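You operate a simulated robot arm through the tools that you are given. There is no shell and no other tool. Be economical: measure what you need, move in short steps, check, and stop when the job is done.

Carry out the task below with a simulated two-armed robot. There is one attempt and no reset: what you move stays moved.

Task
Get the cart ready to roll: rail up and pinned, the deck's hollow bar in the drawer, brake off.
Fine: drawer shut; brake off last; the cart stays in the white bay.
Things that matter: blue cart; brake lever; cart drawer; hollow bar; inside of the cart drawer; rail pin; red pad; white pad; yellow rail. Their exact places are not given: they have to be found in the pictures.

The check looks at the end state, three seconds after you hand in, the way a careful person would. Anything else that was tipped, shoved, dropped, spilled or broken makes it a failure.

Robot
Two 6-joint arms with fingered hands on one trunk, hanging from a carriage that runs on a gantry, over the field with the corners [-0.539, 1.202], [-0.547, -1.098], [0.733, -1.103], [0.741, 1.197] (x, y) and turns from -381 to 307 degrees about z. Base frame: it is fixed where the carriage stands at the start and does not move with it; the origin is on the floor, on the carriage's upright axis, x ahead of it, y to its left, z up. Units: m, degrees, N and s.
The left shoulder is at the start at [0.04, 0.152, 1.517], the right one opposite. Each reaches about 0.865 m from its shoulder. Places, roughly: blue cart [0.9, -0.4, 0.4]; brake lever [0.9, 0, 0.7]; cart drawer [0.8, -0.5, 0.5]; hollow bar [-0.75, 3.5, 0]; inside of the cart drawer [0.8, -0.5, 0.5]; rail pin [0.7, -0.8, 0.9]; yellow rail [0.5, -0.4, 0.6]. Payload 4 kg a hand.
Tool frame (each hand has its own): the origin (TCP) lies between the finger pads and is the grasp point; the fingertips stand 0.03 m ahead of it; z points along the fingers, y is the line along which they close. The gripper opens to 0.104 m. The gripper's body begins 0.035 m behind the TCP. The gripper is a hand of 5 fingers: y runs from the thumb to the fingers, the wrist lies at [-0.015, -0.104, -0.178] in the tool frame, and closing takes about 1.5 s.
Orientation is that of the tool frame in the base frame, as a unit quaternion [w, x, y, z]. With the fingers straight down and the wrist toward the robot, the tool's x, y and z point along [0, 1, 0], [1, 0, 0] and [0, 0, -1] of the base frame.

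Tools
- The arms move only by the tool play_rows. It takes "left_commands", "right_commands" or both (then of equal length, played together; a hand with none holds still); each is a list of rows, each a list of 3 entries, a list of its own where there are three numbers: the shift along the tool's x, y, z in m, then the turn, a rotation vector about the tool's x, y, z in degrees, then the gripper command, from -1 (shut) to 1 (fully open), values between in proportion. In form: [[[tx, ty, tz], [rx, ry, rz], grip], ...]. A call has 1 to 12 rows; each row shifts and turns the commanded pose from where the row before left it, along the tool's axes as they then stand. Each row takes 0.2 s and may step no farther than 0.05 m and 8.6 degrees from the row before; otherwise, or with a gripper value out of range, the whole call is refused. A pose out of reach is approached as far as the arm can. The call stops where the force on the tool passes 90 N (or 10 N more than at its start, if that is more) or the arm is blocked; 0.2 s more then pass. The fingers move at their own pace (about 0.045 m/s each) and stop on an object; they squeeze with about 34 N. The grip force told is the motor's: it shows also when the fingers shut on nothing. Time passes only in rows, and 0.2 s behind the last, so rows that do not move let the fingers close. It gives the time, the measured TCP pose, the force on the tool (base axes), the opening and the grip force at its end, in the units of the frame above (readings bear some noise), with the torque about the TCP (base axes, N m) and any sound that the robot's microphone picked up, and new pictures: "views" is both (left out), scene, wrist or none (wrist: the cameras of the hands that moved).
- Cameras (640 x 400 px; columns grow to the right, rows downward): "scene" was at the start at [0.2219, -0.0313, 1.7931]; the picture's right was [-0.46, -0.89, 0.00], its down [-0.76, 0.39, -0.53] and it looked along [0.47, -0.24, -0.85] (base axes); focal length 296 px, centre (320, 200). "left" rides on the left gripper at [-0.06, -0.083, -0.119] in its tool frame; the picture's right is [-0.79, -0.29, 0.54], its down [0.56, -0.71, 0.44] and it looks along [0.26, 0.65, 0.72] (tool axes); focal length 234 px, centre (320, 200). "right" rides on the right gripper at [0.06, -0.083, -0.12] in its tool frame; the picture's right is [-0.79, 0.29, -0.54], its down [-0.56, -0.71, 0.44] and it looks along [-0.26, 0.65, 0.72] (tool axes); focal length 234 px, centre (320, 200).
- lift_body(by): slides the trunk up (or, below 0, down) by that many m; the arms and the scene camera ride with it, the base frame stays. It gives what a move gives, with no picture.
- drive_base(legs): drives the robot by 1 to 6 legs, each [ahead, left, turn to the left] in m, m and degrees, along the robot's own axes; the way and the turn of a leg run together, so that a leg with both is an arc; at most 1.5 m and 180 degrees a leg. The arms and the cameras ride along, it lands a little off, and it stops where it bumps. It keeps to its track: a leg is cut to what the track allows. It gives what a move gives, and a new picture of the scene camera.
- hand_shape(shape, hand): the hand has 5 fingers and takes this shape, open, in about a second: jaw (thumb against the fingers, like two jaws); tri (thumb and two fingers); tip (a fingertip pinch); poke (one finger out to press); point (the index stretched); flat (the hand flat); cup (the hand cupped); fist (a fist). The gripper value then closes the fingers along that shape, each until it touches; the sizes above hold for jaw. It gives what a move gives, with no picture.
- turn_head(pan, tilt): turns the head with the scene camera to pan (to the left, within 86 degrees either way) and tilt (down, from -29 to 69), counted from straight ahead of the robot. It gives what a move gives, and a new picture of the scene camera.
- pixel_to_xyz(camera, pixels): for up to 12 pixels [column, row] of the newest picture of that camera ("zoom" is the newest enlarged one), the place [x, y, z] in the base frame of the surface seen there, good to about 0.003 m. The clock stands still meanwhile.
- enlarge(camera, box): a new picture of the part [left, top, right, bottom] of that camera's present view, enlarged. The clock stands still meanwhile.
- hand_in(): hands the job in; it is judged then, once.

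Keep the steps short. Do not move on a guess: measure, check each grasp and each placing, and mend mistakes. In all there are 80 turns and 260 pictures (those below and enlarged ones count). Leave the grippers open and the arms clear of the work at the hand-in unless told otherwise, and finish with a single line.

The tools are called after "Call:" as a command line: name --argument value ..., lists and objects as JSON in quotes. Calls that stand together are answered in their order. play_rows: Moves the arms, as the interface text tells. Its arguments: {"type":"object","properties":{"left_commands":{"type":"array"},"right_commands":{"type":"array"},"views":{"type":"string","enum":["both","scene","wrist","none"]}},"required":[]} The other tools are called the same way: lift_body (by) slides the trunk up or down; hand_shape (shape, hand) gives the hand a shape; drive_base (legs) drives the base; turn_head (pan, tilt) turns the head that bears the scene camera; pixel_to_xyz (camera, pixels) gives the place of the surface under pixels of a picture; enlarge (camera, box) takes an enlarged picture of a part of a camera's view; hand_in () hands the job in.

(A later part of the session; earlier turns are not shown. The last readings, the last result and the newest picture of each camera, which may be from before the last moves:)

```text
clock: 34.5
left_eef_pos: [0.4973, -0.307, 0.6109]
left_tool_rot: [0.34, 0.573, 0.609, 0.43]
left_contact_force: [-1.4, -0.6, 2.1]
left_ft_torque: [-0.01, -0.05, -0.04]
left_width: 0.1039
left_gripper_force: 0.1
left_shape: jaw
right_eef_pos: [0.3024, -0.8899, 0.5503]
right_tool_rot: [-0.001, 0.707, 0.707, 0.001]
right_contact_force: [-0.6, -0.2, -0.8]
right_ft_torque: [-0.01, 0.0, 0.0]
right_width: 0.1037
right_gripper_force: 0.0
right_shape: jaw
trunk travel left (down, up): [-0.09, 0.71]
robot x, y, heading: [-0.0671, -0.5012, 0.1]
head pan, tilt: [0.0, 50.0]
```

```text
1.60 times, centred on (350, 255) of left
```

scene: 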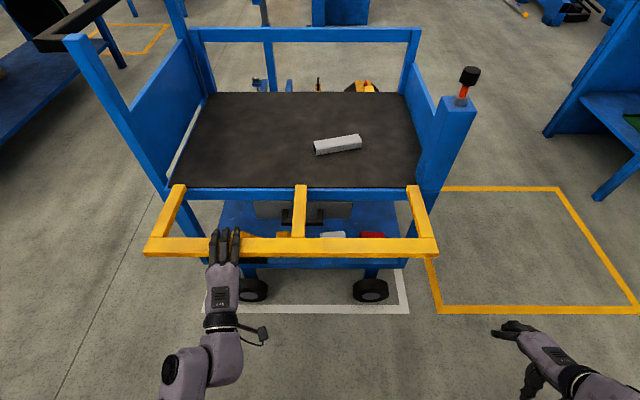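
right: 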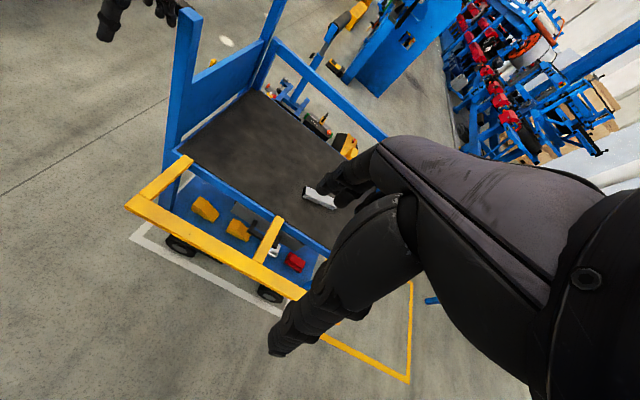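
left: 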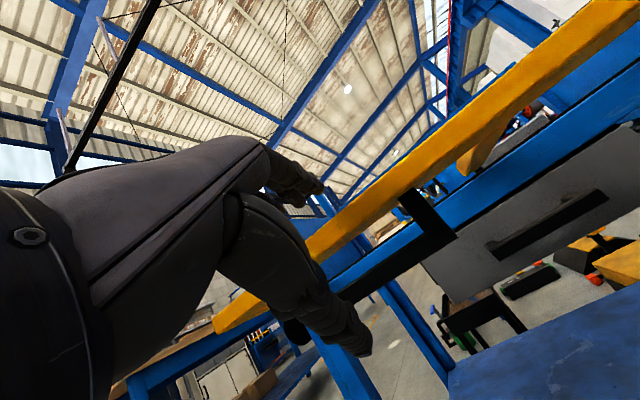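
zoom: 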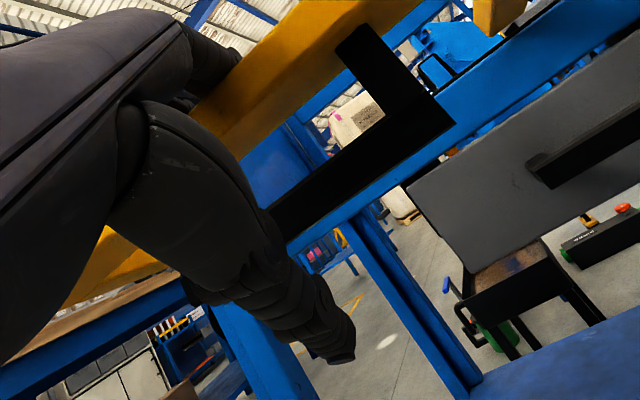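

The hand is around the bar and handle with no contact force to speak of. I'll close it.

Call:
play_rows --left_commands '[[[0, 0, 0], [0, 0, 0], -1], [[0, 0, 0], [0, 0, 0], -1], [[0, 0, 0], [0, 0, 0], -1], [[0, 0, 0], [0, 0, 0], -1], [[0, 0, 0], [0, 0, 0], -1], [[0, 0, 0], [0, 0, 0], -1], [[0, 0, 0], [0, 0, 0], -1], [[0, 0, 0], [0, 0, 0], -1]]'

```text
clock: 36.3
left_eef_pos: [0.4982, -0.3071, 0.6123]
left_tool_rot: [0.341, 0.572, 0.609, 0.43]
left_contact_force: [2.3, -0.2, 5.1]
left_ft_torque: [0.11, -0.07, -0.12]
left_width: 0.0635
left_gripper_force: 33.5
left_shape: jaw
right_eef_pos: [0.3026, -0.8894, 0.551]
right_tool_rot: [-0.001, 0.707, 0.707, 0.001]
right_contact_force: [0.5, -0.8, -1.5]
right_ft_torque: [-0.03, 0.02, -0.01]
right_width: 0.1039
right_gripper_force: 0.0
right_shape: jaw
trunk travel left (down, up): [-0.09, 0.71]
robot x, y, heading: [-0.0681, -0.5019, -0.1]
head pan, tilt: [0.0, 50.0]
```

scene: 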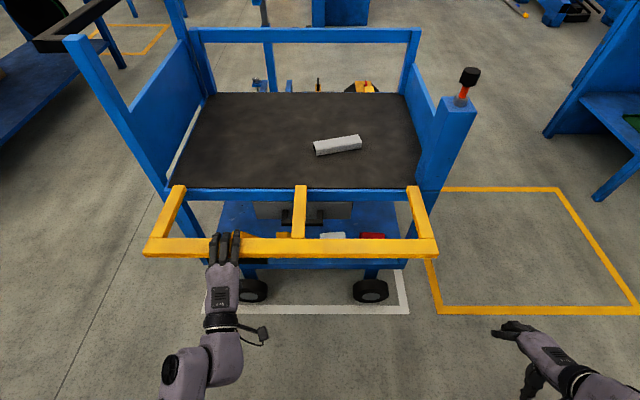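
left: 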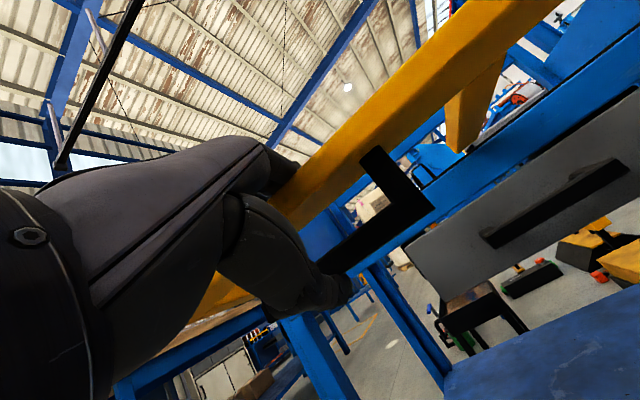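

It's gripped at 63 mm, with the bar and handle held. Next I'll swing the rail up about the hinge at (0.69, z 0.635), 30° first.

Call:
play_rows --left_commands '[[[0.0017, 0.018, -0.0093], [5.94, -0.15, 0.8], -1], [[0.0017, 0.018, -0.0093], [5.94, -0.15, 0.8], -1], [[0.0017, 0.018, -0.0093], [5.94, -0.15, 0.8], -1], [[0.0017, 0.018, -0.0093], [5.94, -0.15, 0.8], -1], [[0.0017, 0.018, -0.0093], [5.94, -0.15, 0.8], -1]]' --views "scene"

```text
clock: 37.5
left_eef_pos: [0.5107, -0.3098, 0.629]
left_tool_rot: [0.171, 0.614, 0.714, 0.288]
left_contact_force: [-27.0, -2.3, 0.4]
left_ft_torque: [0.05, -1.05, -0.3]
left_width: 0.0579
left_gripper_force: 33.9
left_shape: jaw
left hand out of reach, approached as far as the arm can: row 2, 3, 4, 5
right_eef_pos: [0.2931, -0.8911, 0.5493]
right_tool_rot: [-0.003, 0.707, 0.707, -0.001]
right_contact_force: [0.9, 0.1, 0.2]
right_ft_torque: [0.01, 0.02, 0.0]
right_width: 0.1037
right_gripper_force: 0.1
right_shape: jaw
trunk travel left (down, up): [-0.09, 0.71]
robot x, y, heading: [-0.0632, -0.5008, 0.1]
head pan, tilt: [0.0, 50.0]
```

scene: 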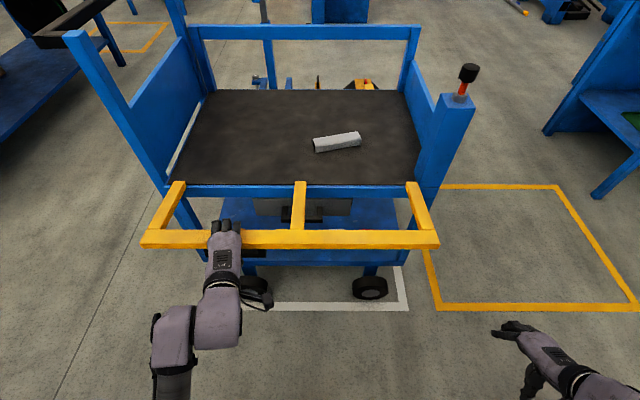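

The arm can't raise itself in this fold; the hand only pitched. The trunk lift can supply the upward travel instead, so I'll try a small lift of 0.06 m with the grip kept.

Call:
lift_body --by 0.06

Call:
turn_head --pan 0 --tilt 52

```text
clock: 38.5
left_eef_pos: [0.5175, -0.3088, 0.6929]
left_tool_rot: [0.174, 0.614, 0.713, 0.292]
left_contact_force: [1.3, -1.6, -14.6]
left_ft_torque: [-0.15, 1.59, -0.23]
left_width: 0.0636
left_gripper_force: 33.8
left_shape: jaw
right_eef_pos: [0.302, -0.8902, 0.6101]
right_tool_rot: [-0.001, 0.708, 0.707, 0.0]
right_contact_force: [0.2, -0.5, 0.3]
right_ft_torque: [0.0, -0.02, -0.01]
right_width: 0.1039
right_gripper_force: 0.1
right_shape: jaw
trunk travel left (down, up): [-0.15, 0.65]
robot x, y, heading: [-0.0642, -0.5057, -0.1]
head pan, tilt: [0.0, 50.0]
```

```text
clock: 39.1
left_eef_pos: [0.5184, -0.3087, 0.6917]
left_tool_rot: [0.173, 0.614, 0.713, 0.292]
left_contact_force: [3.9, -2.3, -17.3]
left_ft_torque: [-0.16, 1.56, -0.24]
left_width: 0.0636
left_gripper_force: 34.4
left_shape: jaw
right_eef_pos: [0.3013, -0.8899, 0.612]
right_tool_rot: [-0.001, 0.707, 0.707, 0.0]
right_contact_force: [-0.5, -0.6, 0.1]
right_ft_torque: [-0.01, 0.0, 0.01]
right_width: 0.1035
right_gripper_force: 0.1
right_shape: jaw
trunk travel left (down, up): [-0.15, 0.65]
robot x, y, heading: [-0.0669, -0.5002, -0.0]
head pan, tilt: [0.0, 52.0]
```

scene: 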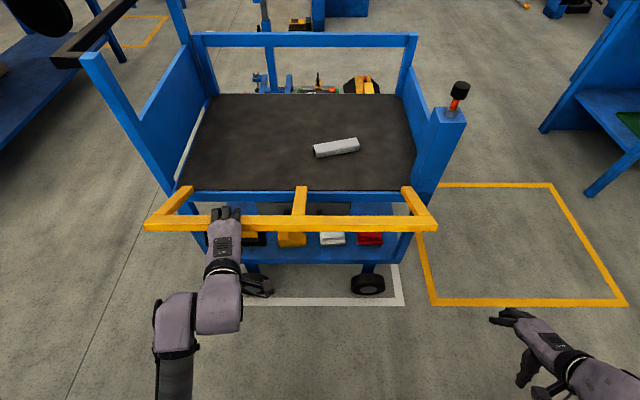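

That worked: the rail is up about 25° and carries ~17 N. I'll go on along the arc by alternating small lifts and small forward drives.

Call:
lift_body --by 0.05

Call:
drive_base --legs '[[0.03, 0, 0]]'

Call:
lift_body --by 0.04

Call:
drive_base --legs '[[0.03, 0, 0]]'

```text
clock: 40.1
left_eef_pos: [0.5261, -0.3087, 0.7427]
left_tool_rot: [0.173, 0.614, 0.712, 0.292]
left_contact_force: [39.7, 2.6, -32.5]
left_ft_torque: [0.27, 0.0, -0.72]
left_width: 0.0619
left_gripper_force: 34.3
left_shape: jaw
right_eef_pos: [0.3102, -0.8889, 0.6628]
right_tool_rot: [0.0, 0.707, 0.708, 0.001]
right_contact_force: [-1.0, -0.3, -0.3]
right_ft_torque: [0.01, 0.03, -0.03]
right_width: 0.1041
right_gripper_force: 0.0
right_shape: jaw
trunk travel left (down, up): [-0.2, 0.6]
robot x, y, heading: [-0.0688, -0.5023, -0.0]
head pan, tilt: [0.0, 52.0]
```

```text
clock: 40.9
left_eef_pos: [0.5427, -0.308, 0.7438]
left_tool_rot: [0.175, 0.614, 0.712, 0.292]
left_contact_force: [-37.0, -1.1, 26.8]
left_ft_torque: [0.3, -0.4, 0.26]
left_width: 0.0663
left_gripper_force: 34.0
left_shape: jaw
right_eef_pos: [0.326, -0.8892, 0.6603]
right_tool_rot: [-0.002, 0.707, 0.707, -0.001]
right_contact_force: [0.9, -0.6, 0.4]
right_ft_torque: [0.02, -0.02, 0.0]
right_width: 0.1038
right_gripper_force: 0.0
right_shape: jaw
trunk travel left (down, up): [-0.2, 0.6]
robot x, y, heading: [-0.0372, -0.4999, 0.2]
head pan, tilt: [0.0, 52.0]
```

scene: 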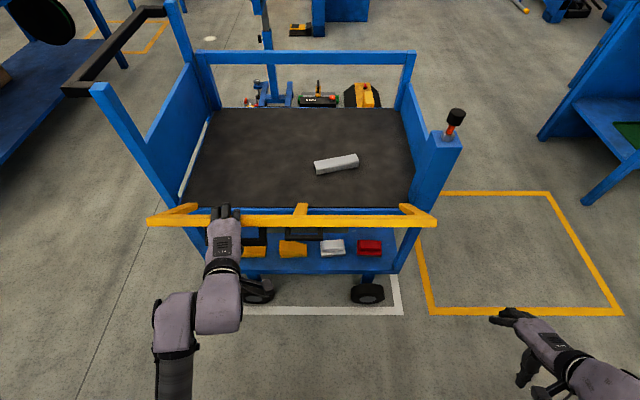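

```text
clock: 41.7
left_eef_pos: [0.553, -0.3073, 0.7822]
left_tool_rot: [0.172, 0.614, 0.713, 0.291]
left_contact_force: [24.8, 4.5, -37.0]
left_ft_torque: [0.02, 0.52, -0.24]
left_width: 0.0621
left_gripper_force: 34.1
left_shape: jaw
right_eef_pos: [0.3346, -0.8899, 0.7014]
right_tool_rot: [0.0, 0.708, 0.707, 0.001]
right_contact_force: [0.3, -0.7, -0.6]
right_ft_torque: [-0.01, -0.01, -0.02]
right_width: 0.1039
right_gripper_force: 0.1
right_shape: jaw
trunk travel left (down, up): [-0.24, 0.56]
robot x, y, heading: [-0.0367, -0.5021, 0.1]
head pan, tilt: [0.0, 52.0]
```

```text
clock: 42.5
left_eef_pos: [0.5767, -0.308, 0.7892]
left_tool_rot: [0.18, 0.612, 0.71, 0.297]
left_contact_force: [-14.5, -0.8, 17.3]
left_ft_torque: [0.1, -0.43, 0.04]
left_width: 0.0669
left_gripper_force: 33.8
left_shape: jaw
right_eef_pos: [0.359, -0.8893, 0.7006]
right_tool_rot: [-0.002, 0.707, 0.707, 0.0]
right_contact_force: [0.4, 0.7, -0.5]
right_ft_torque: [0.02, 0.03, -0.01]
right_width: 0.104
right_gripper_force: 0.1
right_shape: jaw
trunk travel left (down, up): [-0.24, 0.56]
robot x, y, heading: [-0.0074, -0.5028, 0.4]
head pan, tilt: [0.0, 52.0]
```

scene: 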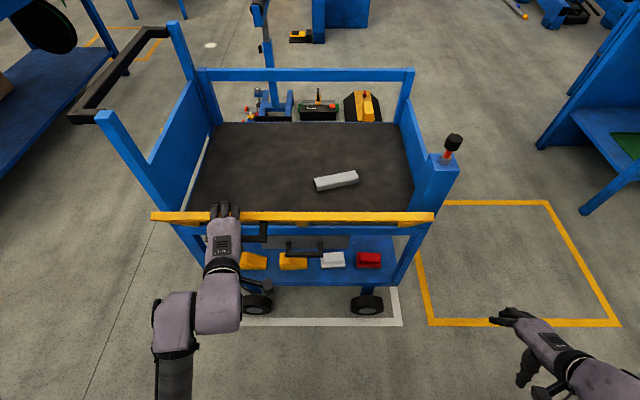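

The rail is about 60° up and the cart hasn't moved. I'll continue with lift, drive, lift, drive.

Call:
lift_body --by 0.02

Call:
drive_base --legs '[[0.035, 0, -0.3]]'

Call:
lift_body --by 0.012

Call:
drive_base --legs '[[0.035, 0, 0]]'

Call:
pixel_to_xyz --camera "scene" --pixels '[[310, 213], [350, 213], [400, 213], [170, 213], [448, 140], [310, 220]]'

```text
clock: 43.2
left_eef_pos: [0.5802, -0.3081, 0.8055]
left_tool_rot: [0.176, 0.613, 0.712, 0.295]
left_contact_force: [14.1, 3.2, -32.0]
left_ft_torque: [0.06, 0.68, -0.19]
left_width: 0.0645
left_gripper_force: 34.2
left_shape: jaw
right_eef_pos: [0.3609, -0.8899, 0.7226]
right_tool_rot: [-0.001, 0.707, 0.707, 0.0]
right_contact_force: [0.5, -0.2, 0.3]
right_ft_torque: [0.03, 0.03, 0.0]
right_width: 0.1038
right_gripper_force: 0.0
right_shape: jaw
trunk travel left (down, up): [-0.26, 0.54]
robot x, y, heading: [-0.0074, -0.4996, 0.0]
head pan, tilt: [0.0, 52.0]
```

```text
clock: 44.1
left_eef_pos: [0.6169, -0.3097, 0.8101]
left_tool_rot: [0.182, 0.613, 0.708, 0.299]
left_contact_force: [0.3, 7.0, -0.7]
left_ft_torque: [0.31, -0.47, -0.03]
left_width: 0.0682
left_gripper_force: 33.9
left_shape: jaw
right_eef_pos: [0.3943, -0.8908, 0.7214]
right_tool_rot: [-0.001, 0.709, 0.705, 0.001]
right_contact_force: [0.2, 0.6, 0.0]
right_ft_torque: [-0.01, 0.01, -0.03]
right_width: 0.1035
right_gripper_force: 0.0
right_shape: jaw
trunk travel left (down, up): [-0.26, 0.54]
robot x, y, heading: [0.0264, -0.5039, -0.3]
head pan, tilt: [0.0, 52.0]
```

scene: 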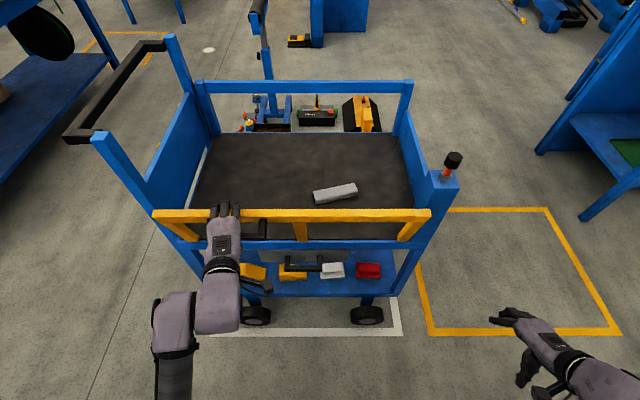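

```text
clock: 44.7
left_eef_pos: [0.6147, -0.3095, 0.8157]
left_tool_rot: [0.175, 0.616, 0.71, 0.294]
left_contact_force: [17.4, 8.3, -43.0]
left_ft_torque: [0.1, -0.05, -0.39]
left_width: 0.0666
left_gripper_force: 34.2
left_shape: jaw
right_eef_pos: [0.395, -0.8917, 0.7313]
right_tool_rot: [-0.002, 0.709, 0.705, 0.0]
right_contact_force: [0.0, -0.1, 0.1]
right_ft_torque: [-0.02, 0.0, -0.01]
right_width: 0.1037
right_gripper_force: 0.0
right_shape: jaw
trunk travel left (down, up): [-0.272, 0.528]
robot x, y, heading: [0.0298, -0.5014, -0.3]
head pan, tilt: [0.0, 52.0]
```

```text
clock: 45.5
left_eef_pos: [0.6501, -0.3116, 0.8235]
left_tool_rot: [0.183, 0.613, 0.708, 0.3]
left_contact_force: [0.8, 7.2, -8.9]
left_ft_torque: [0.22, -1.07, -0.06]
left_width: 0.0567
left_gripper_force: 33.7
left_shape: jaw
right_eef_pos: [0.4276, -0.8912, 0.7317]
right_tool_rot: [-0.002, 0.708, 0.706, 0.001]
right_contact_force: [-0.2, 0.4, -0.8]
right_ft_torque: [-0.02, -0.02, 0.03]
right_width: 0.1037
right_gripper_force: 0.0
right_shape: jaw
trunk travel left (down, up): [-0.272, 0.528]
robot x, y, heading: [0.0648, -0.4945, -0.2]
head pan, tilt: [0.0, 52.0]
```

scene: 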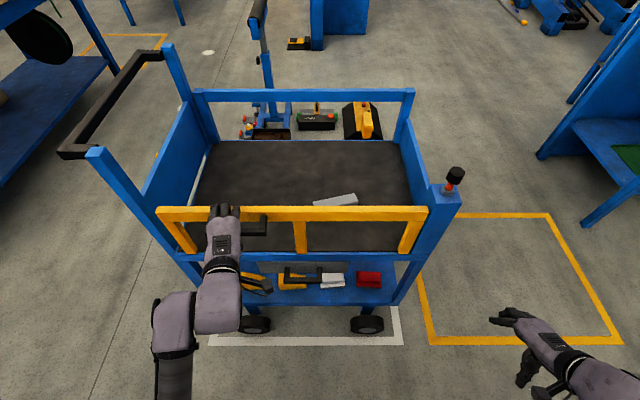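

```text
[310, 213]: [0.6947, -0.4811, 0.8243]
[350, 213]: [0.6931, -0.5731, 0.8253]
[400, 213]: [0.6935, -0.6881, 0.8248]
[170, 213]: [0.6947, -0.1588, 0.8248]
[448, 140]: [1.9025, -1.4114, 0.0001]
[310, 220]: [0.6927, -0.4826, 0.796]
```

The rail's front face is now vertical (x≈0.693–0.695 from z 0.80 to 0.82), so the rail is up. Holding it with the left hand, I'll raise the closed right hand and take a fresh look at the pin.

Call:
play_rows --right_commands '[[[0, 0, -0.05], [0, 0, 0], -1], [[0, 0, -0.05], [0, 0, 0], -1], [[0, 0, -0.05], [0, 0, 0], -1], [[0, 0, -0.05], [0, 0, 0], -1], [[0, 0, -0.05], [0, 0, 0], -1], [[0, 0, -0.03], [0, 0, 0], -1]]' --views "scene"

Call:
pixel_to_xyz --camera "scene" --pixels '[[455, 173], [456, 169], [449, 187], [440, 196], [170, 213], [408, 213]]'

Call:
enlarge --camera "scene" --box '[380, 150, 480, 280]'

```text
clock: 46.9
left_eef_pos: [0.6482, -0.3103, 0.8245]
left_tool_rot: [0.182, 0.613, 0.708, 0.299]
left_contact_force: [-5.4, 7.2, -5.2]
left_ft_torque: [0.14, -1.22, 0.07]
left_width: 0.0569
left_gripper_force: 33.9
left_shape: jaw
right_eef_pos: [0.4783, -0.8562, 0.9031]
right_tool_rot: [-0.003, 0.709, 0.706, 0.0]
right_contact_force: [0.2, 0.2, -0.9]
right_ft_torque: [0.01, 0.0, 0.01]
right_width: 0.0
right_gripper_force: 7.2
right_shape: jaw
right hand out of reach, approached as far as the arm can: row 1, 2, 3, 4, 5, 6
trunk travel left (down, up): [-0.272, 0.528]
robot x, y, heading: [0.0643, -0.4997, -0.2]
head pan, tilt: [0.0, 52.0]
```

scene: 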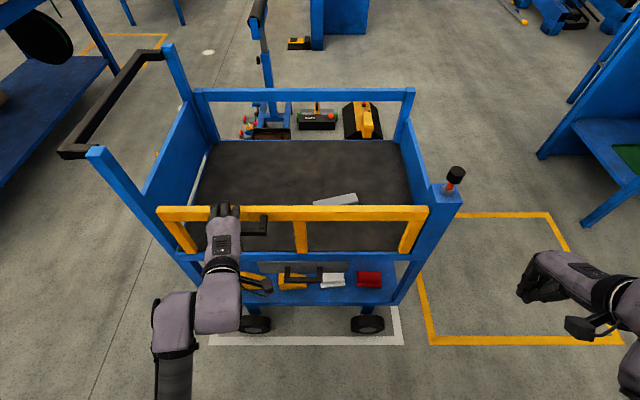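

```text
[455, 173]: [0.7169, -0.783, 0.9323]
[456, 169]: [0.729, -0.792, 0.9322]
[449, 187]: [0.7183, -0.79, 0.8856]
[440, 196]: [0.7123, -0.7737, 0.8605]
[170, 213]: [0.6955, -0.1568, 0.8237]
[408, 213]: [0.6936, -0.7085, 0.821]
```

```text
3.08 times, centred on (430, 215) of scene
```

zoom: 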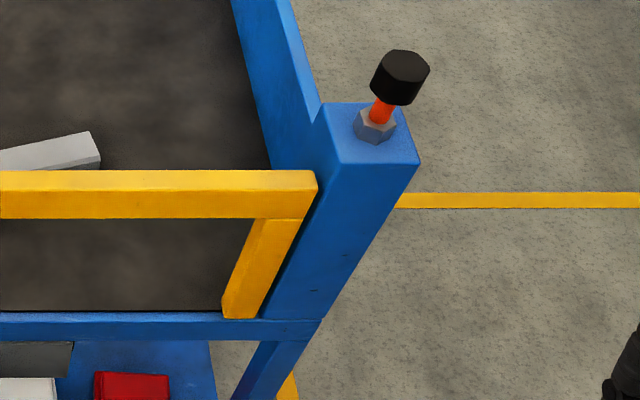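

The cart hasn't moved, with the pin head still at (0.717, -0.784, 0.932). The right arm can't get higher without raising the trunk. I'll open the left hand a little, so it still cages the rail, to see if the rail stands by itself.

Call:
play_rows --left_commands '[[[0, 0, 0], [0, 0, 0], 0.1], [[0, 0, 0], [0, 0, 0], 0.1], [[0, 0, 0], [0, 0, 0], 0.5], [[0, 0, 0], [0, 0, 0], 0.5], [[0, 0, 0], [0, 0, 0], 0.5]]'

Call:
pixel_to_xyz --camera "scene" --pixels '[[310, 210], [310, 213], [310, 220], [400, 213]]'

```text
clock: 48.1
left_eef_pos: [0.6506, -0.3115, 0.8239]
left_tool_rot: [0.183, 0.613, 0.708, 0.299]
left_contact_force: [-0.6, -0.4, 1.0]
left_ft_torque: [0.0, -0.06, 0.0]
left_width: 0.0779
left_gripper_force: 0.1
left_shape: jaw
right_eef_pos: [0.4786, -0.8574, 0.9033]
right_tool_rot: [-0.002, 0.709, 0.706, 0.001]
right_contact_force: [0.2, 0.7, 0.1]
right_ft_torque: [0.01, 0.01, 0.02]
right_width: 0.0
right_gripper_force: 33.3
right_shape: jaw
trunk travel left (down, up): [-0.272, 0.528]
robot x, y, heading: [0.0638, -0.5026, -0.3]
head pan, tilt: [0.0, 52.0]
```

scene: 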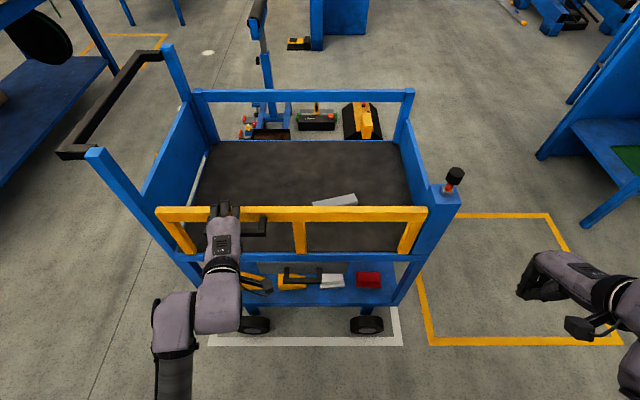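
left: 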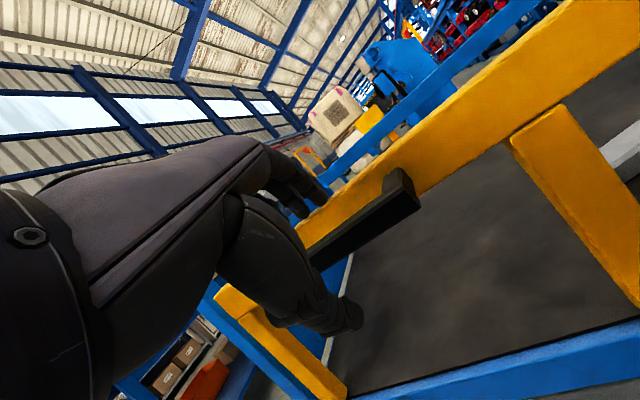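

```text
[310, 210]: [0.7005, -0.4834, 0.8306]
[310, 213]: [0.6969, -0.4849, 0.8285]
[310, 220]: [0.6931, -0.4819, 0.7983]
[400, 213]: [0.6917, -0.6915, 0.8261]
```

The left hand feels no force and the rail stands by itself. I'll open the left hand fully and back it out along its own axis, then check again.

Call:
play_rows --left_commands '[[[0, 0, 0], [0, 0, 0], 1], [[0, 0, 0], [0, 0, 0], 1], [[0, 0, 0], [0, 0, 0], 1], [[0, 0, -0.02], [0, 0, 0], 1], [[0, 0, -0.03], [0, 0, 0], 1], [[0, 0, -0.03], [0, 0, 0], 1], [[0, -0.02, -0.02], [0, 0, 0], 1]]' --views "scene"

Call:
pixel_to_xyz --camera "scene" --pixels '[[310, 210], [310, 213], [310, 220], [400, 213]]'

```text
clock: 49.7
left_eef_pos: [0.5733, -0.3049, 0.8468]
left_tool_rot: [0.183, 0.604, 0.714, 0.303]
left_contact_force: [0.6, 0.1, -0.4]
left_ft_torque: [-0.02, -0.03, -0.02]
left_width: 0.1039
left_gripper_force: 0.0
left_shape: jaw
left hand out of reach, approached as far as the arm can: row 4, 5, 6, 7
right_eef_pos: [0.4777, -0.8576, 0.903]
right_tool_rot: [-0.002, 0.708, 0.706, 0.0]
right_contact_force: [-0.7, 0.2, -0.2]
right_ft_torque: [0.01, -0.02, -0.02]
right_width: 0.0001
right_gripper_force: 33.9
right_shape: jaw
trunk travel left (down, up): [-0.272, 0.528]
robot x, y, heading: [0.063, -0.5013, -0.5]
head pan, tilt: [0.0, 52.0]
```

scene: 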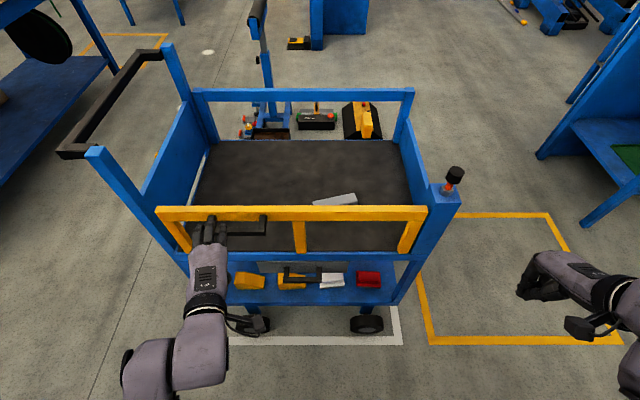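

```text
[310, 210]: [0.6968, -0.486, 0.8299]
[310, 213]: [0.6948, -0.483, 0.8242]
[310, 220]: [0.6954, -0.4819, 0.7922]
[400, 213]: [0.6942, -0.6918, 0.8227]
```

The rail still stands free. I'll drive back 5 cm to clear it, then raise the trunk 0.2 m for the pin press.

Call:
drive_base --legs '[[-0.06, 0, 0.3]]'

Call:
lift_body --by 0.2

Call:
play_rows --right_commands '[[[0.02, 0.04, 0], [0, 0, 0], -1], [[0.02, 0.04, 0], [0, 0, 0], -1], [[0.02, 0.04, 0], [0, 0, 0], -1], [[0.01, 0.04, 0], [0, 0, 0], -1], [[0, 0.04, 0], [0, 0, 0], -1]]'

```text
clock: 50.7
left_eef_pos: [0.5125, -0.3011, 0.8467]
left_tool_rot: [0.182, 0.602, 0.716, 0.303]
left_contact_force: [0.1, 0.4, -0.6]
left_ft_torque: [0.02, -0.02, -0.01]
left_width: 0.1035
left_gripper_force: 0.1
left_shape: jaw
right_eef_pos: [0.4196, -0.8547, 0.904]
right_tool_rot: [-0.002, 0.706, 0.708, -0.001]
right_contact_force: [0.0, 0.0, -0.4]
right_ft_torque: [-0.03, -0.01, -0.02]
right_width: 0.0002
right_gripper_force: 33.8
right_shape: jaw
trunk travel left (down, up): [-0.272, 0.528]
robot x, y, heading: [0.0034, -0.4997, -0.2]
head pan, tilt: [0.0, 52.0]
```

scene: 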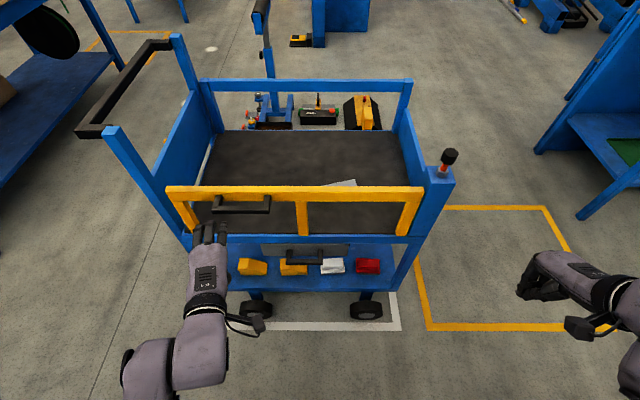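

```text
clock: 52.9
left_eef_pos: [0.5145, -0.3013, 1.0475]
left_tool_rot: [0.182, 0.601, 0.716, 0.305]
left_contact_force: [-0.4, -0.5, -0.1]
left_ft_torque: [-0.02, -0.01, 0.0]
left_width: 0.1034
left_gripper_force: 0.1
left_shape: jaw
right_eef_pos: [0.4228, -0.8546, 1.1027]
right_tool_rot: [-0.002, 0.707, 0.708, 0.0]
right_contact_force: [-0.5, 0.1, -0.3]
right_ft_torque: [0.01, -0.01, 0.01]
right_width: 0.0
right_gripper_force: 33.9
right_shape: jaw
trunk travel left (down, up): [-0.472, 0.328]
robot x, y, heading: [0.0043, -0.4983, -0.1]
head pan, tilt: [0.0, 52.0]
```

```text
clock: 54.1
left_eef_pos: [0.5142, -0.3015, 1.0477]
left_tool_rot: [0.182, 0.602, 0.715, 0.305]
left_contact_force: [0.1, 0.1, 0.3]
left_ft_torque: [0.03, 0.01, 0.0]
left_width: 0.1036
left_gripper_force: 0.1
left_shape: jaw
right_eef_pos: [0.5871, -0.8255, 1.1001]
right_tool_rot: [-0.001, 0.706, 0.708, 0.002]
right_contact_force: [0.4, 0.5, 0.1]
right_ft_torque: [0.02, 0.01, -0.01]
right_width: 0.0
right_gripper_force: 33.7
right_shape: jaw
right hand out of reach, approached as far as the arm can: row 4, 5
trunk travel left (down, up): [-0.472, 0.328]
robot x, y, heading: [0.0002, -0.5016, -0.0]
head pan, tilt: [0.0, 52.0]
```

scene: 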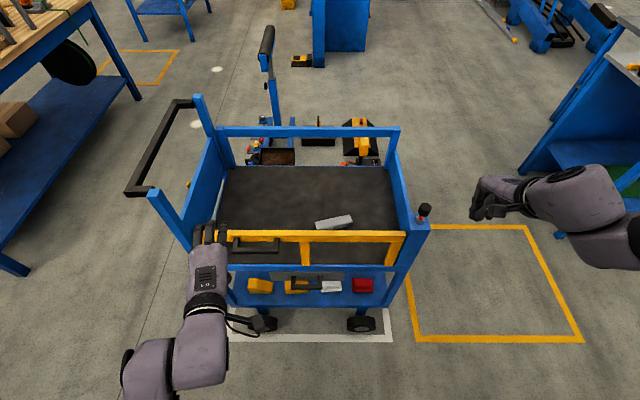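
right: 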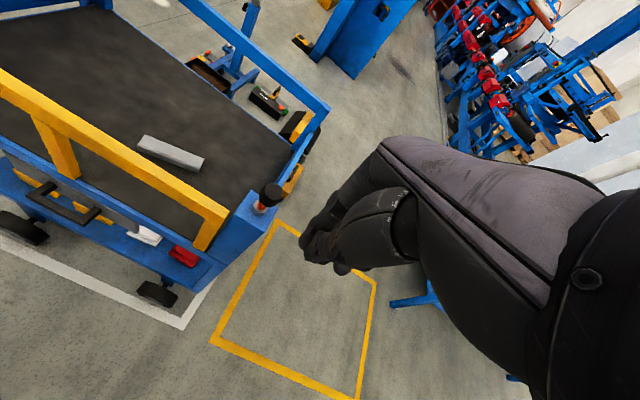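

I'll use the base to bring the closed right hand over the pin: +0.125 in x, +0.04 in y.

Call:
drive_base --legs '[[0.127, 0.041, 0]]'

Call:
play_rows --right_commands '[[[0, 0, 0.04], [0, 0, 0], -1], [[0, 0, 0.03], [0, 0, 0], -1]]'

Call:
enlarge --camera "scene" --box '[360, 170, 520, 290]'

```text
clock: 55.4
left_eef_pos: [0.6405, -0.2606, 1.0489]
left_tool_rot: [0.182, 0.602, 0.715, 0.305]
left_contact_force: [0.1, -0.3, 0.1]
left_ft_torque: [-0.01, -0.02, 0.03]
left_width: 0.1037
left_gripper_force: 0.1
left_shape: jaw
right_eef_pos: [0.7135, -0.7853, 1.0995]
right_tool_rot: [-0.002, 0.706, 0.708, 0.003]
right_contact_force: [0.2, 0.9, -0.4]
right_ft_torque: [-0.02, -0.01, -0.02]
right_width: 0.0
right_gripper_force: 34.0
right_shape: jaw
trunk travel left (down, up): [-0.472, 0.328]
robot x, y, heading: [0.1249, -0.4611, 0.1]
head pan, tilt: [0.0, 52.0]
```

scene: 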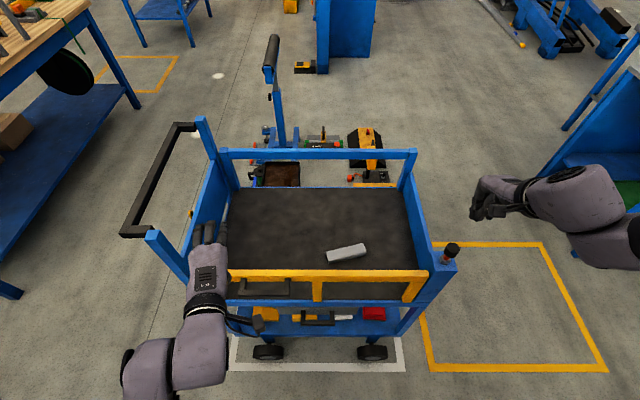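

```text
clock: 56.0
left_eef_pos: [0.6414, -0.262, 1.0484]
left_tool_rot: [0.183, 0.602, 0.715, 0.304]
left_contact_force: [-0.2, 0.1, -0.2]
left_ft_torque: [-0.02, 0.01, 0.01]
left_width: 0.1036
left_gripper_force: 0.0
left_shape: jaw
right_eef_pos: [0.7122, -0.7844, 1.029]
right_tool_rot: [-0.001, 0.707, 0.708, 0.002]
right_contact_force: [-0.3, 0.2, 0.5]
right_ft_torque: [-0.02, -0.01, -0.01]
right_width: 0.0001
right_gripper_force: 34.5
right_shape: jaw
trunk travel left (down, up): [-0.472, 0.328]
robot x, y, heading: [0.1283, -0.4601, -0.1]
head pan, tilt: [0.0, 52.0]
```

scene: 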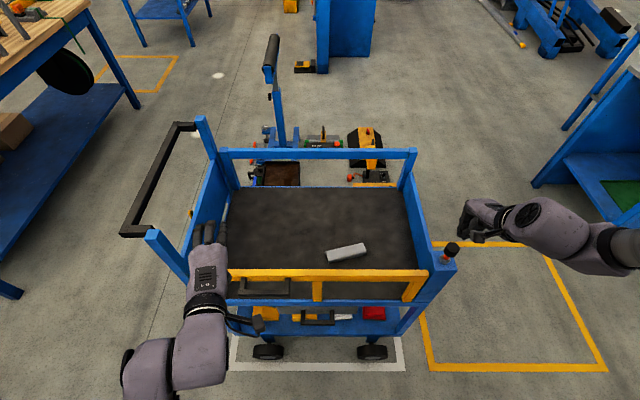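
right: 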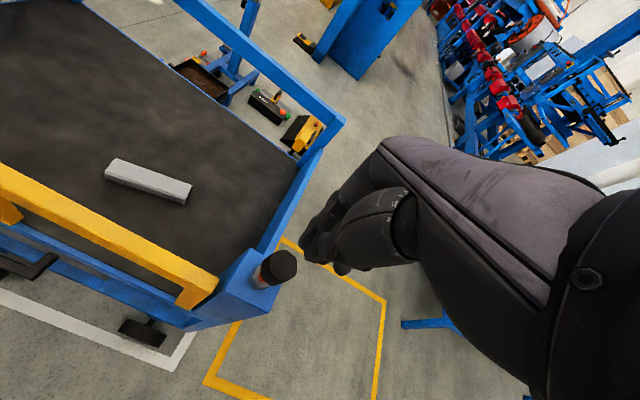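

```text
3.33 times, centred on (440, 230) of scene
```

zoom: 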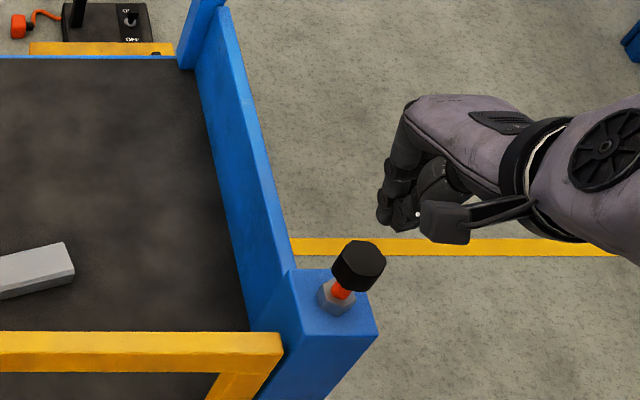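

I'll check where the closed fingertips really are relative to the pin.

Call:
pixel_to_xyz --camera "zoom" --pixels '[[383, 212], [395, 200], [400, 220], [410, 215], [360, 255], [385, 190], [425, 180]]'

```text
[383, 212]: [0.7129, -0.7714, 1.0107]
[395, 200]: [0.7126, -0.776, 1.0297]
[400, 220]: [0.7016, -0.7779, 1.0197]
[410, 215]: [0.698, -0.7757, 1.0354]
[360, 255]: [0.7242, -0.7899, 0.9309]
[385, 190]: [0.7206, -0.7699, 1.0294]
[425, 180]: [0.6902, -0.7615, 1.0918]
```

The fingertips are right over the pin head. I'll press straight down in small rows.

Call:
play_rows --right_commands '[[[0, 0, 0.025], [0, 0, 0], -1], [[0, 0, 0.02], [0, 0, 0], -1], [[0, 0, 0.01], [0, 0, 0], -1], [[0, 0, 0.01], [0, 0, 0], -1], [[0, 0, 0.01], [0, 0, 0], -1], [[0, 0, 0.01], [0, 0, 0], -1]]' --views "scene"

Call:
enlarge --camera "scene" --box '[380, 190, 500, 290]'

```text
clock: 57.4
left_eef_pos: [0.6402, -0.2604, 1.048]
left_tool_rot: [0.183, 0.602, 0.715, 0.305]
left_contact_force: [-0.5, 0.1, 0.6]
left_ft_torque: [-0.01, -0.02, -0.03]
left_width: 0.1037
left_gripper_force: 0.1
left_shape: jaw
right_eef_pos: [0.6944, -0.7989, 0.9514]
right_tool_rot: [-0.001, 0.706, 0.708, 0.003]
right_contact_force: [1.2, 0.0, -0.2]
right_ft_torque: [-0.02, 0.0, -0.01]
right_width: 0.0
right_gripper_force: 34.2
right_shape: jaw
right hand out of reach, approached as far as the arm can: row 1, 2, 4, 5, 6
trunk travel left (down, up): [-0.472, 0.328]
robot x, y, heading: [0.1256, -0.4631, -0.1]
head pan, tilt: [0.0, 52.0]
```

scene: 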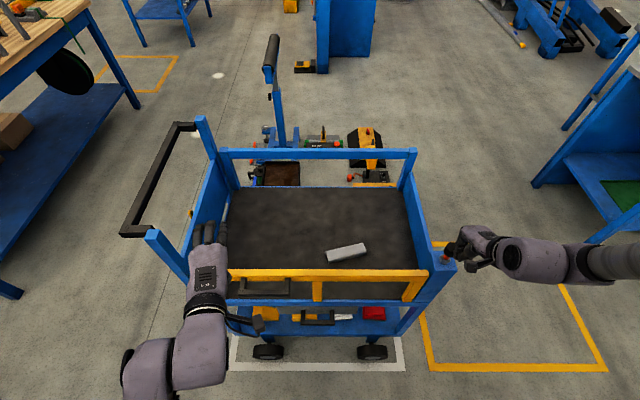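

```text
4.00 times, centred on (440, 240) of scene
```

zoom: 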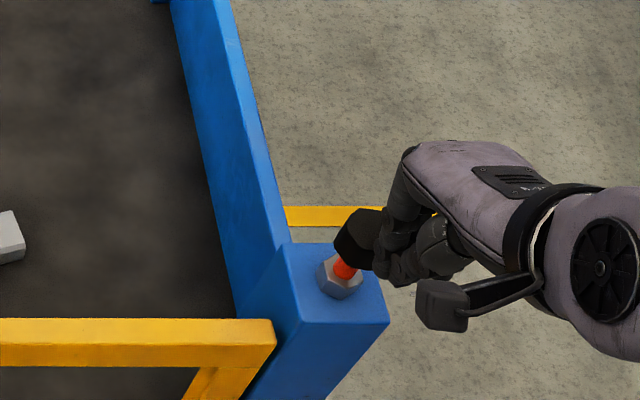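

The arm ran out of reach and drifted off to the side of the head, with no contact force. I'll raise the trunk, recentre with the base, and then press with the trunk going down.

Call:
lift_body --by 0.1

Call:
drive_base --legs '[[0.02, 0.014, 0.1]]'

Call:
lift_body --by -0.05

Call:
enlarge --camera "scene" --box '[380, 190, 500, 290]'

```text
clock: 58.7
left_eef_pos: [0.6398, -0.2608, 1.1469]
left_tool_rot: [0.181, 0.601, 0.716, 0.305]
left_contact_force: [-0.4, -0.8, 0.5]
left_ft_torque: [-0.02, 0.0, 0.04]
left_width: 0.1037
left_gripper_force: 0.0
left_shape: jaw
right_eef_pos: [0.6937, -0.7988, 1.0514]
right_tool_rot: [-0.003, 0.706, 0.708, 0.001]
right_contact_force: [0.1, -0.6, -0.3]
right_ft_torque: [-0.01, -0.02, 0.01]
right_width: 0.0
right_gripper_force: 33.9
right_shape: jaw
trunk travel left (down, up): [-0.572, 0.228]
robot x, y, heading: [0.1315, -0.4619, 0.1]
head pan, tilt: [0.0, 52.0]
```

```text
clock: 59.5
left_eef_pos: [0.6595, -0.2453, 1.148]
left_tool_rot: [0.181, 0.602, 0.715, 0.305]
left_contact_force: [0.0, 0.3, 0.1]
left_ft_torque: [-0.02, 0.02, 0.0]
left_width: 0.1038
left_gripper_force: 0.1
left_shape: jaw
right_eef_pos: [0.7155, -0.7852, 1.0513]
right_tool_rot: [-0.001, 0.706, 0.708, 0.003]
right_contact_force: [-0.3, 0.8, 0.0]
right_ft_torque: [0.0, -0.02, 0.04]
right_width: 0.0001
right_gripper_force: 34.3
right_shape: jaw
trunk travel left (down, up): [-0.572, 0.228]
robot x, y, heading: [0.1492, -0.4422, 0.2]
head pan, tilt: [0.0, 52.0]
```

scene: 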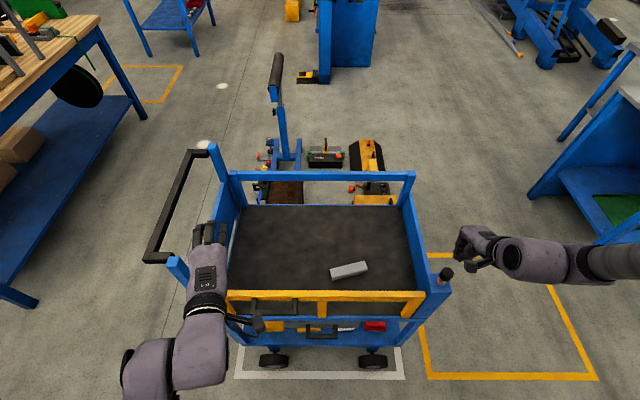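

```text
clock: 60.4
left_eef_pos: [0.662, -0.2454, 1.0982]
left_tool_rot: [0.182, 0.602, 0.716, 0.304]
left_contact_force: [0.0, 0.7, 0.8]
left_ft_torque: [-0.03, 0.0, 0.01]
left_width: 0.1034
left_gripper_force: 0.0
left_shape: jaw
right_eef_pos: [0.7162, -0.7851, 1.0022]
right_tool_rot: [-0.001, 0.706, 0.708, 0.003]
right_contact_force: [0.5, 0.1, 0.5]
right_ft_torque: [0.01, -0.01, 0.0]
right_width: 0.0002
right_gripper_force: 34.0
right_shape: jaw
trunk travel left (down, up): [-0.522, 0.278]
robot x, y, heading: [0.1506, -0.4472, 0.2]
head pan, tilt: [0.0, 52.0]
```

```text
4.00 times, centred on (440, 240) of scene
```

zoom: 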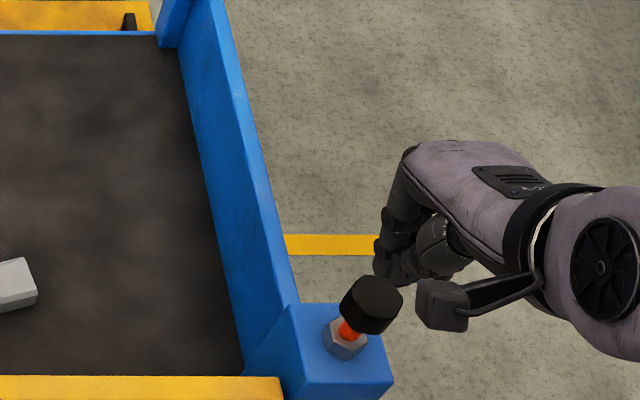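

Centred over the pin. I'll lower the trunk in steps and watch the force.

Call:
lift_body --by -0.035

Call:
lift_body --by -0.02

Call:
enlarge --camera "scene" --box '[380, 190, 500, 290]'

```text
clock: 61.2
left_eef_pos: [0.6602, -0.2462, 1.0618]
left_tool_rot: [0.182, 0.601, 0.716, 0.305]
left_contact_force: [-0.7, -0.6, 0.9]
left_ft_torque: [-0.01, 0.02, 0.0]
left_width: 0.1038
left_gripper_force: 0.1
left_shape: jaw
right_eef_pos: [0.7162, -0.7844, 0.9663]
right_tool_rot: [-0.001, 0.706, 0.709, 0.003]
right_contact_force: [-0.1, -0.1, -0.7]
right_ft_torque: [0.01, -0.01, 0.01]
right_width: 0.0
right_gripper_force: 34.4
right_shape: jaw
trunk travel left (down, up): [-0.487, 0.313]
robot x, y, heading: [0.1492, -0.4453, 0.0]
head pan, tilt: [0.0, 52.0]
```

```text
clock: 61.9
left_eef_pos: [0.6606, -0.2466, 1.0439]
left_tool_rot: [0.181, 0.601, 0.716, 0.304]
left_contact_force: [-0.8, -0.4, -0.4]
left_ft_torque: [-0.01, 0.0, -0.03]
left_width: 0.1038
left_gripper_force: 0.1
left_shape: jaw
right_eef_pos: [0.7156, -0.7844, 0.9456]
right_tool_rot: [-0.001, 0.707, 0.707, 0.002]
right_contact_force: [0.2, -0.1, -0.4]
right_ft_torque: [-0.02, 0.03, 0.0]
right_width: 0.0
right_gripper_force: 33.6
right_shape: jaw
trunk travel left (down, up): [-0.467, 0.333]
robot x, y, heading: [0.1528, -0.4474, 0.1]
head pan, tilt: [0.0, 52.0]
```

```text
4.00 times, centred on (440, 240) of scene
```

zoom: 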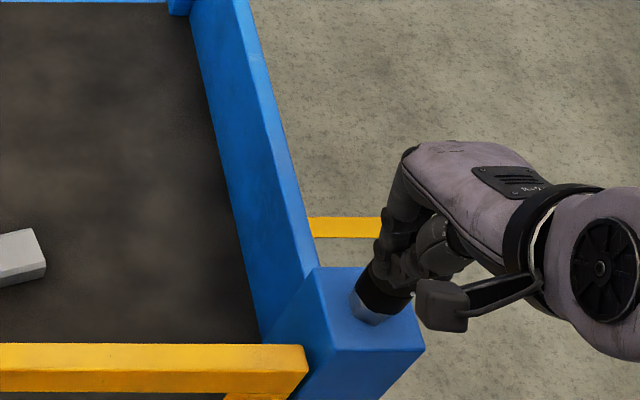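

The red stem is no longer visible. I'll lift off and check that the pin stays down.

Call:
lift_body --by 0.12

Call:
enlarge --camera "scene" --box '[380, 210, 500, 310]'

Call:
pixel_to_xyz --camera "zoom" --pixels '[[365, 250], [375, 265], [350, 285], [360, 300], [240, 285]]'

```text
clock: 63.4
left_eef_pos: [0.6608, -0.246, 1.162]
left_tool_rot: [0.182, 0.602, 0.715, 0.304]
left_contact_force: [0.5, 0.3, 0.2]
left_ft_torque: [0.0, 0.0, 0.0]
left_width: 0.1035
left_gripper_force: 0.0
left_shape: jaw
right_eef_pos: [0.7147, -0.7845, 1.0675]
right_tool_rot: [-0.002, 0.706, 0.708, 0.001]
right_contact_force: [1.2, -0.3, -0.9]
right_ft_torque: [0.02, -0.04, 0.01]
right_width: 0.0
right_gripper_force: 34.0
right_shape: jaw
trunk travel left (down, up): [-0.587, 0.213]
robot x, y, heading: [0.1458, -0.4432, -0.1]
head pan, tilt: [0.0, 52.0]
```

```text
4.00 times, centred on (440, 260) of scene
```

zoom: 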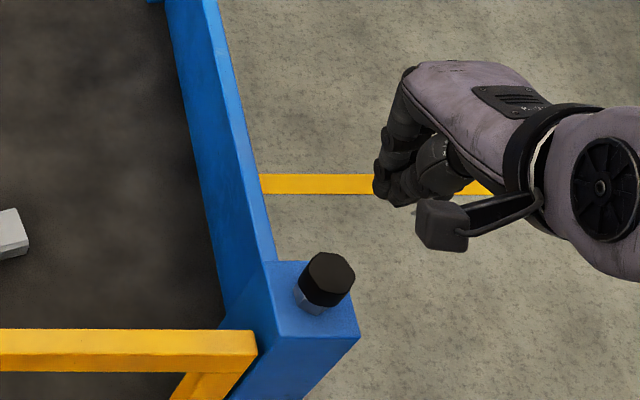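

```text
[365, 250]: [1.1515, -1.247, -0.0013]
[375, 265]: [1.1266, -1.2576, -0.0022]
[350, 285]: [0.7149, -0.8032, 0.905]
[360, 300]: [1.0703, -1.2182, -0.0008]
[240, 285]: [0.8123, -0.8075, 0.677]
```

The pin head now sits on its nut with its top at z≈0.91 and no red showing, so the rail is up and pinned. Next is the drawer. I'll back off, shift right so the left hand lines up with the drawer handle (y≈-0.455), lower the trunk, and open the right hand.

Call:
drive_base --legs '[[-0.3, 0, 0], [0, -0.2, 0]]'

Call:
lift_body --by -0.4

Call:
lift_body --by -0.1

Call:
turn_head --pan 8 --tilt 42

Call:
enlarge --camera "scene" --box '[230, 140, 420, 290]'

```text
clock: 66.7
left_eef_pos: [0.3588, -0.4482, 1.1626]
left_tool_rot: [0.182, 0.603, 0.715, 0.304]
left_contact_force: [-0.6, -0.3, -0.1]
left_ft_torque: [0.01, -0.03, -0.03]
left_width: 0.1037
left_gripper_force: 0.0
left_shape: jaw
right_eef_pos: [0.4123, -0.9855, 1.0663]
right_tool_rot: [-0.003, 0.707, 0.708, 0.002]
right_contact_force: [-0.5, -1.0, 0.7]
right_ft_torque: [0.02, 0.0, 0.04]
right_width: 0.0003
right_gripper_force: 34.0
right_shape: jaw
trunk travel left (down, up): [-0.587, 0.213]
robot x, y, heading: [-0.155, -0.6464, -0.1]
head pan, tilt: [0.0, 52.0]
```

scene: 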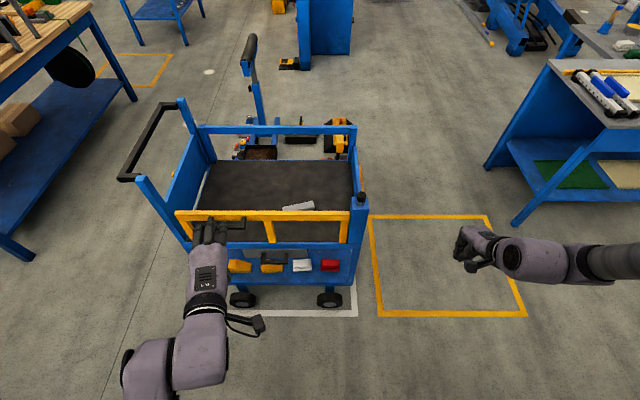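

```text
clock: 70.5
left_eef_pos: [0.3588, -0.4472, 0.7643]
left_tool_rot: [0.183, 0.603, 0.715, 0.304]
left_contact_force: [0.1, -1.1, 0.7]
left_ft_torque: [0.04, 0.04, 0.01]
left_width: 0.1037
left_gripper_force: 0.1
left_shape: jaw
right_eef_pos: [0.4123, -0.9873, 0.6668]
right_tool_rot: [-0.003, 0.706, 0.708, 0.002]
right_contact_force: [-0.4, -0.6, -0.2]
right_ft_torque: [0.04, 0.0, -0.02]
right_width: 0.0
right_gripper_force: 33.9
right_shape: jaw
trunk travel left (down, up): [-0.187, 0.613]
robot x, y, heading: [-0.1541, -0.647, -0.3]
head pan, tilt: [0.0, 52.0]
```

```text
clock: 71.8
left_eef_pos: [0.3592, -0.447, 0.6631]
left_tool_rot: [0.182, 0.603, 0.715, 0.304]
left_contact_force: [-0.2, 0.2, 0.3]
left_ft_torque: [-0.02, -0.02, -0.01]
left_width: 0.1036
left_gripper_force: 0.0
left_shape: jaw
right_eef_pos: [0.4137, -0.9857, 0.566]
right_tool_rot: [-0.001, 0.706, 0.708, 0.002]
right_contact_force: [-0.2, -0.5, -0.2]
right_ft_torque: [-0.01, 0.0, -0.03]
right_width: 0.0001
right_gripper_force: 33.9
right_shape: jaw
trunk travel left (down, up): [-0.087, 0.713]
robot x, y, heading: [-0.157, -0.6485, -0.0]
head pan, tilt: [0.0, 52.0]
```

```text
clock: 72.5
left_eef_pos: [0.3587, -0.4492, 0.6628]
left_tool_rot: [0.182, 0.603, 0.715, 0.304]
left_contact_force: [-0.1, -0.5, -0.2]
left_ft_torque: [-0.01, 0.0, 0.01]
left_width: 0.1036
left_gripper_force: 0.0
left_shape: jaw
right_eef_pos: [0.4125, -0.9859, 0.5666]
right_tool_rot: [-0.001, 0.706, 0.708, 0.001]
right_contact_force: [0.7, -1.2, 0.3]
right_ft_torque: [-0.03, 0.01, -0.01]
right_width: 0.0
right_gripper_force: 33.9
right_shape: jaw
trunk travel left (down, up): [-0.087, 0.713]
robot x, y, heading: [-0.1514, -0.6464, -0.2]
head pan, tilt: [8.0, 42.0]
```

scene: 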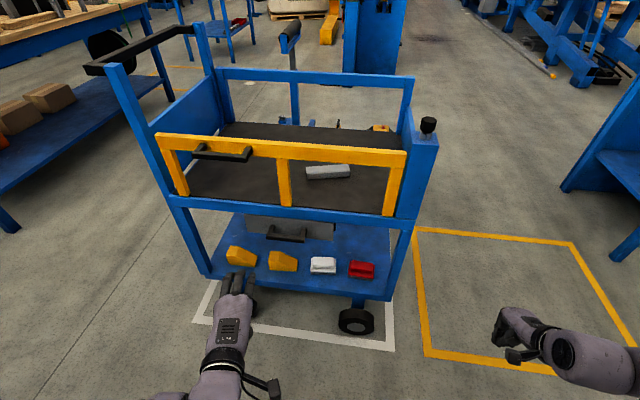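

```text
2.67 times, centred on (325, 215) of scene
```

zoom: 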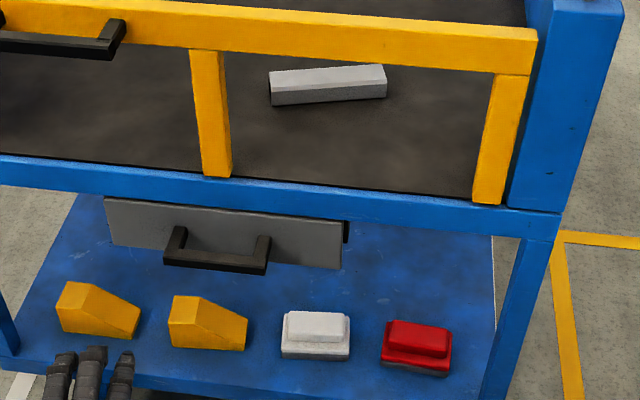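

I can see the drawer front and its U-handle clearly, along with what look like push pads in white and red. I'll measure the handle and drawer.

Call:
pixel_to_xyz --camera "zoom" --pixels '[[170, 262], [215, 267], [262, 270], [175, 240], [265, 245], [215, 262], [110, 220], [335, 245], [215, 235], [225, 210], [316, 325], [415, 335]]'

```text
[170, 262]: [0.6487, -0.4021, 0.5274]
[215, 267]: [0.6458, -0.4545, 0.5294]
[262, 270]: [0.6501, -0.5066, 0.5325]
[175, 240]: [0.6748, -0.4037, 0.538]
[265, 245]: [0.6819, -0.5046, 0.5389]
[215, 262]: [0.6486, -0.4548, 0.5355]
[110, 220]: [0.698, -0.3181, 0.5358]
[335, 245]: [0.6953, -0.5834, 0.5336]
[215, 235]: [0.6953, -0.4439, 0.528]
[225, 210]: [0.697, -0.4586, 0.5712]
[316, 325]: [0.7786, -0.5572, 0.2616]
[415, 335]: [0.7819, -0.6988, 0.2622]
```

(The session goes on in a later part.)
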